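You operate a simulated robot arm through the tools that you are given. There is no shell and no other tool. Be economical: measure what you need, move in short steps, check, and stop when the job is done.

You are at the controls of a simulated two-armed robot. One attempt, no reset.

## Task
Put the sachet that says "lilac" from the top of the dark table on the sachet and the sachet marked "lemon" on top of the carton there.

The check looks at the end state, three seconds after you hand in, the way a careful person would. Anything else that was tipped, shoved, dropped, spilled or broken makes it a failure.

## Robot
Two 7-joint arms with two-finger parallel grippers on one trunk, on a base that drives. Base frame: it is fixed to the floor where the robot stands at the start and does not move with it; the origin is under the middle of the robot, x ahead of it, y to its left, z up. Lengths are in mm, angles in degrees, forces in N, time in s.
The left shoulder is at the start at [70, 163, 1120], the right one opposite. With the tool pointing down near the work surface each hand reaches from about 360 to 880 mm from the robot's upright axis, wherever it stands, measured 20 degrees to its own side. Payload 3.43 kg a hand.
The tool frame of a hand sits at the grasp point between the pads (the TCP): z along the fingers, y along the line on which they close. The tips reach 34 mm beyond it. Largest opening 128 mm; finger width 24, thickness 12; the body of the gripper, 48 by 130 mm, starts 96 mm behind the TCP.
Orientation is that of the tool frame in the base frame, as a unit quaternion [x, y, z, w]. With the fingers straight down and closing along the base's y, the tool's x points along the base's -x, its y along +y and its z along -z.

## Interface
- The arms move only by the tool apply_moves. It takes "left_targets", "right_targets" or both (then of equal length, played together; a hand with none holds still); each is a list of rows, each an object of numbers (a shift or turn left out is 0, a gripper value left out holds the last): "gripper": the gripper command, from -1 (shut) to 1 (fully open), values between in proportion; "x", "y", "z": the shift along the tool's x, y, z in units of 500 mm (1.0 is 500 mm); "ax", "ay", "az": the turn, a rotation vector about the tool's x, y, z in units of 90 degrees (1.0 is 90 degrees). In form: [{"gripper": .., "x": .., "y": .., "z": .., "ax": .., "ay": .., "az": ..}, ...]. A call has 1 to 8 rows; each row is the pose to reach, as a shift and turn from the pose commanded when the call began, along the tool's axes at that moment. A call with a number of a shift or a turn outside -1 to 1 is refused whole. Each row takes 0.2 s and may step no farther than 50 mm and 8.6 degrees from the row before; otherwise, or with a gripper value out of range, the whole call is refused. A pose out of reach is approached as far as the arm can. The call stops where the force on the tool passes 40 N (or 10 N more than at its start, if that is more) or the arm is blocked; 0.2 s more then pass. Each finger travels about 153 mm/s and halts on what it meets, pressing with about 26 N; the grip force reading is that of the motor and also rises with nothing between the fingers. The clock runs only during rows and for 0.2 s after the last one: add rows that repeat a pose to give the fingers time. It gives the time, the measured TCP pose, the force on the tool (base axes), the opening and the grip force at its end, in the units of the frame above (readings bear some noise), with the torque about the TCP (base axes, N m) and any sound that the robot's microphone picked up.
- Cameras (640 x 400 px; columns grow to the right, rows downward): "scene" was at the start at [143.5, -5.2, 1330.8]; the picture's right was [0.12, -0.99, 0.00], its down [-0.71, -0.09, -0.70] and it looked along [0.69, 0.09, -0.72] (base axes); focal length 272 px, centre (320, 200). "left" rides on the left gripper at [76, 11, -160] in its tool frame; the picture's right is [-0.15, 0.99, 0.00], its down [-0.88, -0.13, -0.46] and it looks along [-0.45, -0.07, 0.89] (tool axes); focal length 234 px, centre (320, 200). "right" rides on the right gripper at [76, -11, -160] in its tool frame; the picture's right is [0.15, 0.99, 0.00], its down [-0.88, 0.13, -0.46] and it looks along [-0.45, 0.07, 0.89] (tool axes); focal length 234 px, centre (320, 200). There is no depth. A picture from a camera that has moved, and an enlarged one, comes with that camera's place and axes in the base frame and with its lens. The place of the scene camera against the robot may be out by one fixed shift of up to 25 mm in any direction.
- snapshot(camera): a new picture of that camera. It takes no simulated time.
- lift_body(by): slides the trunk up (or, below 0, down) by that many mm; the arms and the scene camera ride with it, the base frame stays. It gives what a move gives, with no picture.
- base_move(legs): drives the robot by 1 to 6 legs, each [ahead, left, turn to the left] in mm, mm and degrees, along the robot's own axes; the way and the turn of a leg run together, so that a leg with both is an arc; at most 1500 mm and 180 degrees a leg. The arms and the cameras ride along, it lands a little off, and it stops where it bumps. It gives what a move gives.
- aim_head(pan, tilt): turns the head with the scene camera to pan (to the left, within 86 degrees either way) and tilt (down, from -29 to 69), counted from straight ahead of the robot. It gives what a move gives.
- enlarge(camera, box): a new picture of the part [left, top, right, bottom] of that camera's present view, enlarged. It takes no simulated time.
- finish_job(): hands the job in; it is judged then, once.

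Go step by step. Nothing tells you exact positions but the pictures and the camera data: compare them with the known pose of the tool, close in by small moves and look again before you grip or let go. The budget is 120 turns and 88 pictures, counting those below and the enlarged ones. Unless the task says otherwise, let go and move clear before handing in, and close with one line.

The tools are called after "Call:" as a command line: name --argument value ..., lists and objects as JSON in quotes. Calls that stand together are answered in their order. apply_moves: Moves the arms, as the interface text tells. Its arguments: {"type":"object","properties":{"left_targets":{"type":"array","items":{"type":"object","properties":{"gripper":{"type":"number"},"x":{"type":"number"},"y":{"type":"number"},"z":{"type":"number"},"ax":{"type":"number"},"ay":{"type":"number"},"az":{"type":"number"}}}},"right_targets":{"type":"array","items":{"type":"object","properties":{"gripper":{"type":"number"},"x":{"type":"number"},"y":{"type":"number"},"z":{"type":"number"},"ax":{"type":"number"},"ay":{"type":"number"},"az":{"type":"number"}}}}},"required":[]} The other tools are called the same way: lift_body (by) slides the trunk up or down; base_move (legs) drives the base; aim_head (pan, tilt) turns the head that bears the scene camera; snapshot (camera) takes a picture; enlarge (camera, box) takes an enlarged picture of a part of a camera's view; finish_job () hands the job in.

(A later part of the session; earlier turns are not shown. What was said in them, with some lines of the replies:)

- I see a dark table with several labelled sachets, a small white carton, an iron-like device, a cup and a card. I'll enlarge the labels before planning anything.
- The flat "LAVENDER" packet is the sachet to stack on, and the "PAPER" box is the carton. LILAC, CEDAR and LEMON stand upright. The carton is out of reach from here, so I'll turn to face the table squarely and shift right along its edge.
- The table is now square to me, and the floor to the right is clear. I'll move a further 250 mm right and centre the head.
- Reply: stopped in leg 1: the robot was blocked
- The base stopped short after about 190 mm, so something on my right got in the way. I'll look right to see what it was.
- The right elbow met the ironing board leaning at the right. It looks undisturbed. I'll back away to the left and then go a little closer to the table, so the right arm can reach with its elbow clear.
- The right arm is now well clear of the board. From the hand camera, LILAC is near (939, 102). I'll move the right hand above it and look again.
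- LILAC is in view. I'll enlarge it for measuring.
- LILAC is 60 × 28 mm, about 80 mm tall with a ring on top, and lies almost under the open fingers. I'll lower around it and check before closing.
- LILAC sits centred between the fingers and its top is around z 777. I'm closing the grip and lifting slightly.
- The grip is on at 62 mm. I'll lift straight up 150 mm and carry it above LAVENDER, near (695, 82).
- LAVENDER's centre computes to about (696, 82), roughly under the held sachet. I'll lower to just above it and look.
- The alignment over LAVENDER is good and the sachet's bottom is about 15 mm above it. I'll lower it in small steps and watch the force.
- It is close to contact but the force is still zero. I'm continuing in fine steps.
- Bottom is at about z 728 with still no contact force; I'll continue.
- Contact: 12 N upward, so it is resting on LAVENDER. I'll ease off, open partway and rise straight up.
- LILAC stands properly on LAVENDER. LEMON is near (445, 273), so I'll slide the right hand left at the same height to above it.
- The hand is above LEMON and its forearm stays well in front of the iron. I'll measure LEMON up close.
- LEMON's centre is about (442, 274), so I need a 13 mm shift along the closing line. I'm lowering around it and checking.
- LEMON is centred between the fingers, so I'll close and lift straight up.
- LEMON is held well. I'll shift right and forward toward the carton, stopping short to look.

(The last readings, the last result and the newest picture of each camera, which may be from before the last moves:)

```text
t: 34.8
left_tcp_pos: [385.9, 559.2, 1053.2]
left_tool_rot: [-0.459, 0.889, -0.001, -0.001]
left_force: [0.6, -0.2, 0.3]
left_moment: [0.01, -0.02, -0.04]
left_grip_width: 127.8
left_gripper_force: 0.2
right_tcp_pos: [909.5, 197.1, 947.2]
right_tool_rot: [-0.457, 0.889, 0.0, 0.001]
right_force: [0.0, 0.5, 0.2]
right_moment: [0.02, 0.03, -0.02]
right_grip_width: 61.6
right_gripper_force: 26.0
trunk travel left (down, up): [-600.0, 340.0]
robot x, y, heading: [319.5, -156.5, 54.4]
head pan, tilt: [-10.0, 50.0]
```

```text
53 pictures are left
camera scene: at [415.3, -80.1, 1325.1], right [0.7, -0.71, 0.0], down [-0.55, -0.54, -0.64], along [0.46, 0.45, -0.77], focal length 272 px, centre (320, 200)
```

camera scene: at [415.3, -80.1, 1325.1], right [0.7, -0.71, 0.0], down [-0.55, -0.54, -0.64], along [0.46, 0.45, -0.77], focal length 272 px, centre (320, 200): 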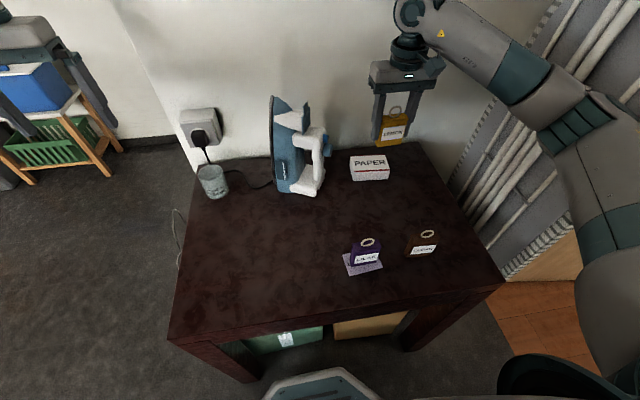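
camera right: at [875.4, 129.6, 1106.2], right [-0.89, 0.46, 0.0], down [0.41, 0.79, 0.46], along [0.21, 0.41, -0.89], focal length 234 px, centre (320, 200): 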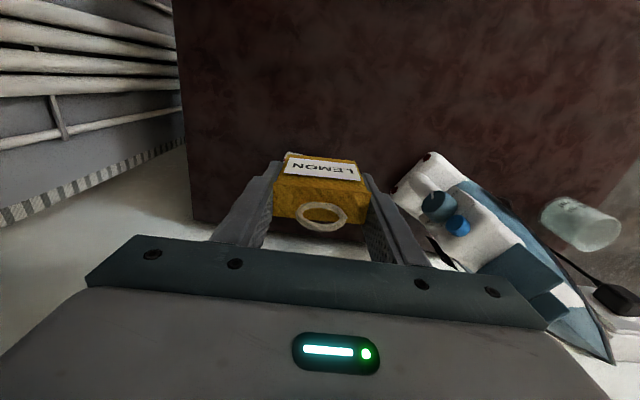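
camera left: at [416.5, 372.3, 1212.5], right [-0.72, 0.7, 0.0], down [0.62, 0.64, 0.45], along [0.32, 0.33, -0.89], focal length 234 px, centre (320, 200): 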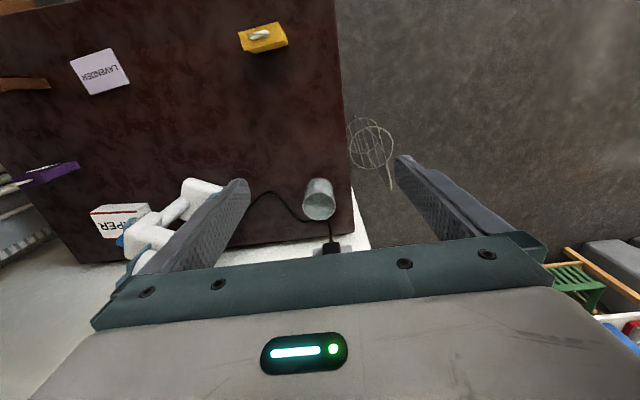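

Three hand-camera views agree on the carton's top centre: about (953, 259) at z ≈ 763. I'll move above it and lower to about 12 mm over the top.

Call:
apply_moves --right_targets '[{"x": -0.08, "y": 0.002}, {"x": -0.152, "y": 0.002}, {"x": -0.152, "y": 0.002, "z": 0.08}, {"x": -0.152, "y": 0.002, "z": 0.16}, {"x": -0.152, "y": 0.002, "z": 0.22}, {"x": -0.152, "y": 0.002, "z": 0.22}]'

Call:
enlarge --camera "right" --box '[220, 100, 440, 240]'

Call:
enlarge --camera "scene" --box '[310, 100, 430, 200]'

```text
t: 36.2
left_tcp_pos: [385.2, 558.8, 1053.9]
left_tool_rot: [-0.458, 0.889, -0.001, -0.001]
left_force: [0.0, 0.4, -0.6]
left_moment: [0.01, -0.01, -0.02]
left_grip_width: 128.0
left_gripper_force: 0.0
right_tcp_pos: [952.8, 261.4, 838.1]
right_tool_rot: [-0.458, 0.889, 0.0, 0.0]
right_force: [0.0, 0.4, 0.0]
right_moment: [0.0, -0.04, 0.02]
right_grip_width: 61.7
right_gripper_force: 26.3
trunk travel left (down, up): [-600.0, 340.0]
robot x, y, heading: [317.9, -158.4, 54.5]
head pan, tilt: [-10.0, 50.0]
```

```text
2.86 times, centred on (330, 170) of right
camera zoom: at [919.2, 192.8, 996.9], right [-0.89, 0.46, 0.0], down [0.41, 0.79, 0.46], along [0.21, 0.41, -0.89], focal length 669 px, centre (291, 286)
```

zoom: 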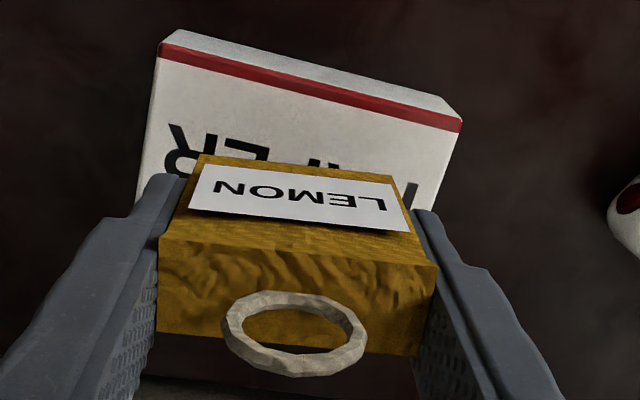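

```text
4.00 times, centred on (370, 150) of scene
camera zoom: at [415.0, -80.3, 1325.2], right [0.7, -0.71, 0.0], down [-0.55, -0.54, -0.64], along [0.46, 0.45, -0.77], focal length 1089 px, centre (120, 400)
```

zoom: 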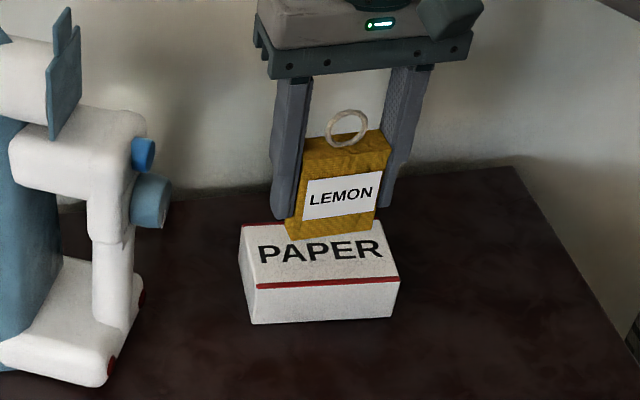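

LEMON is centred over the carton and about 25 mm above it. I'll lower in stages, watching the force.

Call:
apply_moves --right_targets '[{"z": 0.02}, {"z": 0.034}, {"z": 0.04}, {"z": 0.04}]'

Call:
apply_moves --right_targets '[{"z": 0.003}, {"z": 0.005}, {"z": 0.005}]'

Call:
enlarge --camera "scene" --box '[340, 130, 410, 190]'

```text
t: 37.2
left_tcp_pos: [385.1, 558.7, 1053.5]
left_tool_rot: [-0.458, 0.889, -0.001, -0.001]
left_force: [-0.3, 0.7, 0.6]
left_moment: [-0.06, -0.02, 0.03]
left_grip_width: 128.1
left_gripper_force: 0.0
right_tcp_pos: [953.6, 260.9, 817.7]
right_tool_rot: [-0.457, 0.889, 0.0, 0.0]
right_force: [0.5, 0.2, -0.5]
right_moment: [0.03, -0.02, -0.02]
right_grip_width: 61.7
right_gripper_force: 26.1
trunk travel left (down, up): [-600.0, 340.0]
robot x, y, heading: [315.6, -160.0, 54.4]
head pan, tilt: [-10.0, 50.0]
```

```text
t: 38.0
left_tcp_pos: [384.2, 559.6, 1053.1]
left_tool_rot: [-0.459, 0.889, 0.0, -0.002]
left_force: [-0.1, 0.6, -0.4]
left_moment: [-0.02, 0.0, 0.0]
left_grip_width: 127.7
left_gripper_force: 0.0
right_tcp_pos: [954.2, 259.2, 815.9]
right_tool_rot: [-0.457, 0.889, 0.0, 0.0]
right_force: [0.3, -0.2, -0.2]
right_moment: [0.02, 0.0, -0.01]
right_grip_width: 61.5
right_gripper_force: 26.2
trunk travel left (down, up): [-600.0, 340.0]
robot x, y, heading: [319.9, -160.1, 54.5]
head pan, tilt: [-10.0, 50.0]
```

```text
6.67 times, centred on (375, 160) of scene
camera zoom: at [415.3, -80.3, 1325.1], right [0.7, -0.71, 0.0], down [-0.55, -0.54, -0.64], along [0.46, 0.45, -0.77], focal length 1816 px, centre (-47, 467)
```

zoom: 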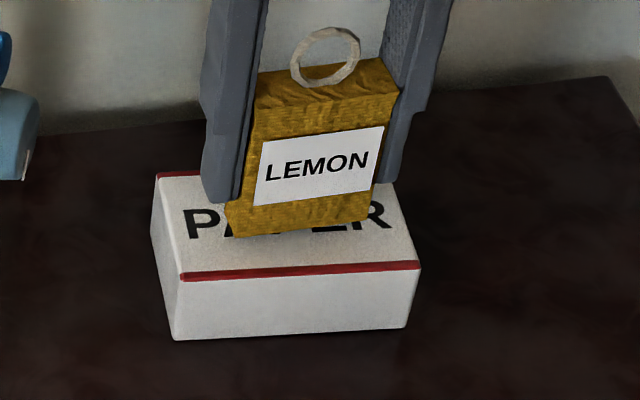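

Call:
apply_moves --right_targets '[{"z": 0.002}, {"z": 0.003}, {"z": 0.003}]'

Call:
apply_moves --right_targets '[{"z": 0.002}, {"z": 0.002}]'

Call:
apply_moves --right_targets '[{"z": 0.002}, {"z": 0.002}]'

```text
t: 38.8
left_tcp_pos: [384.2, 558.0, 1052.9]
left_tool_rot: [-0.459, 0.889, -0.001, -0.001]
left_force: [0.2, 0.0, -0.8]
left_moment: [0.05, -0.04, 0.0]
left_grip_width: 128.1
left_gripper_force: 0.0
right_tcp_pos: [953.1, 260.0, 815.8]
right_tool_rot: [-0.457, 0.889, 0.0, 0.0]
right_force: [0.1, -0.9, 0.3]
right_moment: [0.01, 0.0, -0.01]
right_grip_width: 61.3
right_gripper_force: 25.6
trunk travel left (down, up): [-600.0, 340.0]
robot x, y, heading: [320.8, -159.6, 54.3]
head pan, tilt: [-10.0, 50.0]
```

```text
t: 39.4
left_tcp_pos: [386.3, 557.8, 1052.9]
left_tool_rot: [-0.459, 0.888, 0.0, -0.001]
left_force: [0.8, -1.2, 0.4]
left_moment: [-0.01, 0.01, -0.01]
left_grip_width: 128.2
left_gripper_force: 0.1
right_tcp_pos: [953.0, 260.7, 814.4]
right_tool_rot: [-0.457, 0.889, 0.0, 0.0]
right_force: [-0.4, -0.3, -0.6]
right_moment: [-0.02, 0.0, -0.03]
right_grip_width: 61.4
right_gripper_force: 26.4
trunk travel left (down, up): [-600.0, 340.0]
robot x, y, heading: [315.9, -153.1, 54.2]
head pan, tilt: [-10.0, 50.0]
```

```text
t: 40.0
left_tcp_pos: [385.2, 558.7, 1053.4]
left_tool_rot: [-0.459, 0.888, 0.0, -0.001]
left_force: [0.6, 0.0, -0.3]
left_moment: [0.0, -0.01, 0.02]
left_grip_width: 127.9
left_gripper_force: 0.1
right_tcp_pos: [952.8, 259.1, 812.1]
right_tool_rot: [-0.457, 0.889, 0.0, 0.0]
right_force: [0.2, 0.0, -0.5]
right_moment: [-0.01, -0.01, -0.04]
right_grip_width: 61.4
right_gripper_force: 25.9
trunk travel left (down, up): [-600.0, 340.0]
robot x, y, heading: [317.0, -160.6, 54.4]
head pan, tilt: [-10.0, 50.0]
```

No contact yet with the sachet's bottom at about z 763. I'm continuing in 1 mm steps.

Call:
apply_moves --right_targets '[{"z": 0.002}, {"z": 0.002}]'

Call:
apply_moves --right_targets '[{"z": 0.002}, {"z": 0.002}]'

Call:
enlarge --camera "scene" --box '[340, 130, 410, 190]'

```text
t: 40.6
left_tcp_pos: [386.0, 558.5, 1054.8]
left_tool_rot: [-0.458, 0.889, -0.001, -0.001]
left_force: [-0.4, -0.3, 0.2]
left_moment: [-0.01, 0.0, 0.0]
left_grip_width: 127.8
left_gripper_force: 0.1
right_tcp_pos: [953.6, 260.2, 812.1]
right_tool_rot: [-0.457, 0.889, 0.0, 0.0]
right_force: [0.6, 0.8, -0.9]
right_moment: [0.0, 0.03, -0.03]
right_grip_width: 61.5
right_gripper_force: 26.3
trunk travel left (down, up): [-600.0, 340.0]
robot x, y, heading: [314.5, -158.4, 54.6]
head pan, tilt: [-10.0, 50.0]
```

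```text
t: 41.2
left_tcp_pos: [385.0, 558.9, 1054.0]
left_tool_rot: [-0.459, 0.889, 0.0, -0.001]
left_force: [0.2, 0.4, -1.2]
left_moment: [0.01, 0.03, 0.0]
left_grip_width: 128.1
left_gripper_force: 0.0
right_tcp_pos: [953.1, 260.4, 812.0]
right_tool_rot: [-0.457, 0.89, 0.0, 0.001]
right_force: [0.5, 0.5, -0.1]
right_moment: [0.02, -0.01, 0.0]
right_grip_width: 61.4
right_gripper_force: 25.9
trunk travel left (down, up): [-600.0, 340.0]
robot x, y, heading: [315.7, -163.5, 54.4]
head pan, tilt: [-10.0, 50.0]
```

```text
6.67 times, centred on (375, 160) of scene
camera zoom: at [415.2, -80.3, 1325.1], right [0.7, -0.71, 0.0], down [-0.55, -0.54, -0.64], along [0.46, 0.45, -0.77], focal length 1816 px, centre (-47, 467)
```

zoom: 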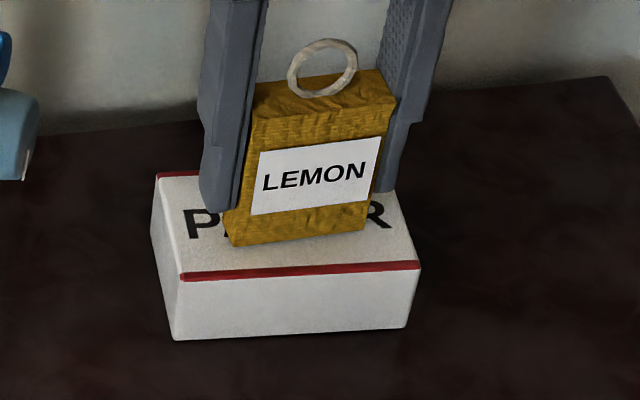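

Call:
apply_moves --right_targets '[{"z": 0.002}, {"z": 0.003}, {"z": 0.003}]'

Call:
apply_moves --right_targets '[{"z": 0.002}, {"z": 0.002}]'

```text
t: 42.0
left_tcp_pos: [383.4, 559.0, 1053.2]
left_tool_rot: [-0.459, 0.889, -0.001, 0.0]
left_force: [0.0, -0.2, 0.4]
left_moment: [-0.03, 0.0, 0.01]
left_grip_width: 128.0
left_gripper_force: 0.0
right_tcp_pos: [953.1, 260.3, 809.4]
right_tool_rot: [-0.458, 0.889, 0.001, 0.0]
right_force: [0.0, -0.1, 0.1]
right_moment: [-0.02, 0.0, -0.02]
right_grip_width: 61.5
right_gripper_force: 25.6
trunk travel left (down, up): [-600.0, 340.0]
robot x, y, heading: [321.1, -158.3, 54.4]
head pan, tilt: [-10.0, 50.0]
```

```text
t: 42.6
left_tcp_pos: [384.9, 558.8, 1053.2]
left_tool_rot: [-0.458, 0.889, -0.001, -0.001]
left_force: [-0.3, 0.1, -0.4]
left_moment: [-0.02, 0.0, -0.03]
left_grip_width: 128.2
left_gripper_force: 0.1
right_tcp_pos: [953.8, 258.5, 809.6]
right_tool_rot: [-0.457, 0.89, 0.0, 0.001]
right_force: [-0.1, 1.3, 1.9]
right_moment: [0.02, 0.0, 0.03]
right_grip_width: 61.7
right_gripper_force: 25.4
trunk travel left (down, up): [-600.0, 340.0]
robot x, y, heading: [314.5, -157.3, 54.6]
head pan, tilt: [-10.0, 50.0]
```

Call:
apply_moves --right_targets '[{"z": 0.001}, {"z": 0.001}]'

Call:
apply_moves --right_targets '[{"z": 0.001}, {"z": 0.001}]'

```text
t: 43.2
left_tcp_pos: [384.2, 557.7, 1054.4]
left_tool_rot: [-0.459, 0.889, 0.0, 0.0]
left_force: [-0.1, -0.3, 0.4]
left_moment: [0.01, 0.0, 0.06]
left_grip_width: 128.0
left_gripper_force: 0.1
right_tcp_pos: [953.3, 260.2, 808.7]
right_tool_rot: [-0.458, 0.889, 0.001, 0.0]
right_force: [0.6, 0.0, 5.6]
right_moment: [-0.02, -0.04, 0.01]
right_grip_width: 61.2
right_gripper_force: 25.8
trunk travel left (down, up): [-600.0, 340.0]
robot x, y, heading: [321.2, -159.9, 54.5]
head pan, tilt: [-10.0, 50.0]
```

```text
t: 43.8
left_tcp_pos: [384.2, 557.9, 1054.0]
left_tool_rot: [-0.459, 0.889, 0.0, 0.0]
left_force: [-0.5, -0.3, -0.7]
left_moment: [0.0, 0.0, -0.02]
left_grip_width: 128.1
left_gripper_force: 0.0
right_tcp_pos: [951.8, 259.6, 808.7]
right_tool_rot: [-0.457, 0.889, 0.0, 0.001]
right_force: [2.1, 0.8, 9.3]
right_moment: [0.01, -0.06, -0.01]
right_grip_width: 61.1
right_gripper_force: 26.4
trunk travel left (down, up): [-600.0, 340.0]
robot x, y, heading: [315.3, -157.2, 54.7]
head pan, tilt: [-10.0, 50.0]
```

Contact is firm at 9 N, so LEMON rests on the carton. I'll release, rise straight up, and check.

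Call:
apply_moves --right_targets '[{"z": -0.001}, {"z": -0.001, "gripper": 0.1}, {"z": -0.001, "gripper": 0.3}, {"z": -0.001, "gripper": 0.5}, {"z": -0.001, "gripper": 0.5}]'

Call:
apply_moves --right_targets '[{"z": -0.02}, {"z": -0.08}, {"z": -0.16}, {"z": -0.25}, {"z": -0.34}, {"z": -0.42}]'

Call:
snapshot --camera "scene"

Call:
enlarge --camera "scene" --box '[320, 120, 460, 290]'

Call:
snapshot --camera "right"

```text
t: 45.0
left_tcp_pos: [383.6, 558.2, 1053.1]
left_tool_rot: [-0.459, 0.889, -0.001, -0.001]
left_force: [0.7, 0.0, 1.4]
left_moment: [-0.01, 0.0, -0.02]
left_grip_width: 127.9
left_gripper_force: 0.0
right_tcp_pos: [953.5, 259.9, 806.9]
right_tool_rot: [-0.458, 0.889, 0.0, 0.0]
right_force: [-0.1, 0.0, 0.7]
right_moment: [-0.01, -0.01, 0.02]
right_grip_width: 95.9
right_gripper_force: 0.1
trunk travel left (down, up): [-600.0, 340.0]
robot x, y, heading: [321.5, -156.6, 54.5]
head pan, tilt: [-10.0, 50.0]
```

```text
t: 46.4
left_tcp_pos: [384.7, 558.2, 1054.0]
left_tool_rot: [-0.459, 0.888, -0.001, -0.001]
left_force: [-0.1, 0.0, 0.4]
left_moment: [-0.02, -0.02, -0.01]
left_grip_width: 128.1
left_gripper_force: 0.1
right_tcp_pos: [953.9, 262.2, 1018.0]
right_tool_rot: [-0.458, 0.889, 0.0, 0.001]
right_force: [-0.3, 0.2, 0.4]
right_moment: [0.0, -0.06, -0.01]
right_grip_width: 96.0
right_gripper_force: 0.0
trunk travel left (down, up): [-600.0, 340.0]
robot x, y, heading: [320.9, -159.6, 54.4]
head pan, tilt: [-10.0, 50.0]
```

```text
48 pictures are left
camera scene: at [414.3, -80.4, 1325.2], right [0.7, -0.71, 0.0], down [-0.55, -0.54, -0.64], along [0.46, 0.45, -0.77], focal length 272 px, centre (320, 200)
```

scene: 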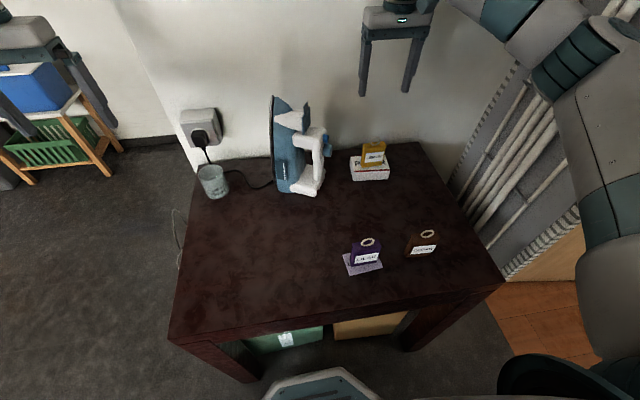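

```text
2.35 times, centred on (390, 205) of scene
camera zoom: at [414.3, -80.4, 1325.2], right [0.7, -0.71, 0.0], down [-0.55, -0.54, -0.64], along [0.46, 0.45, -0.77], focal length 641 px, centre (155, 188)
```

zoom: 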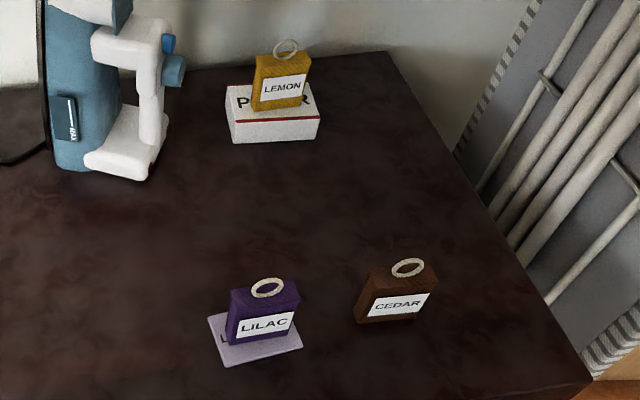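

```text
46 pictures are left
camera right: at [919.5, 193.5, 1177.4], right [-0.89, 0.46, 0.0], down [0.41, 0.79, 0.46], along [0.21, 0.41, -0.89], focal length 234 px, centre (320, 200)
```

right: 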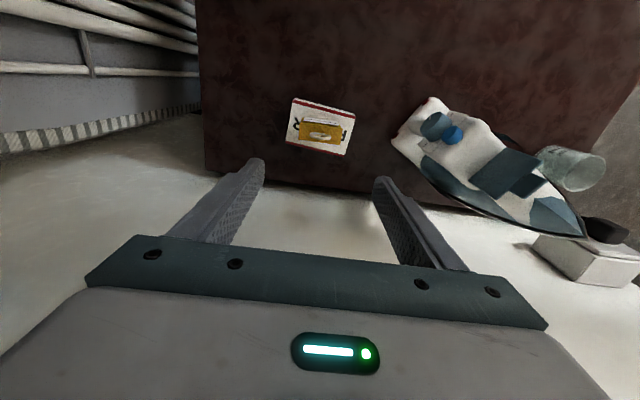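

LILAC stands on LAVENDER and LEMON stands centred on the PAPER carton. Everything else I can see is where it was, and both hands are clear, so I'm handing in.

Call:
finish_job

```text
The job is handed in.
```

I put the "lilac" sachet on the flat "lavender" sachet and the "lemon" sachet on top of the "paper" carton; on the way in, my right arm was blocked once at the leaning ironing board, which still stood in place afterwards.
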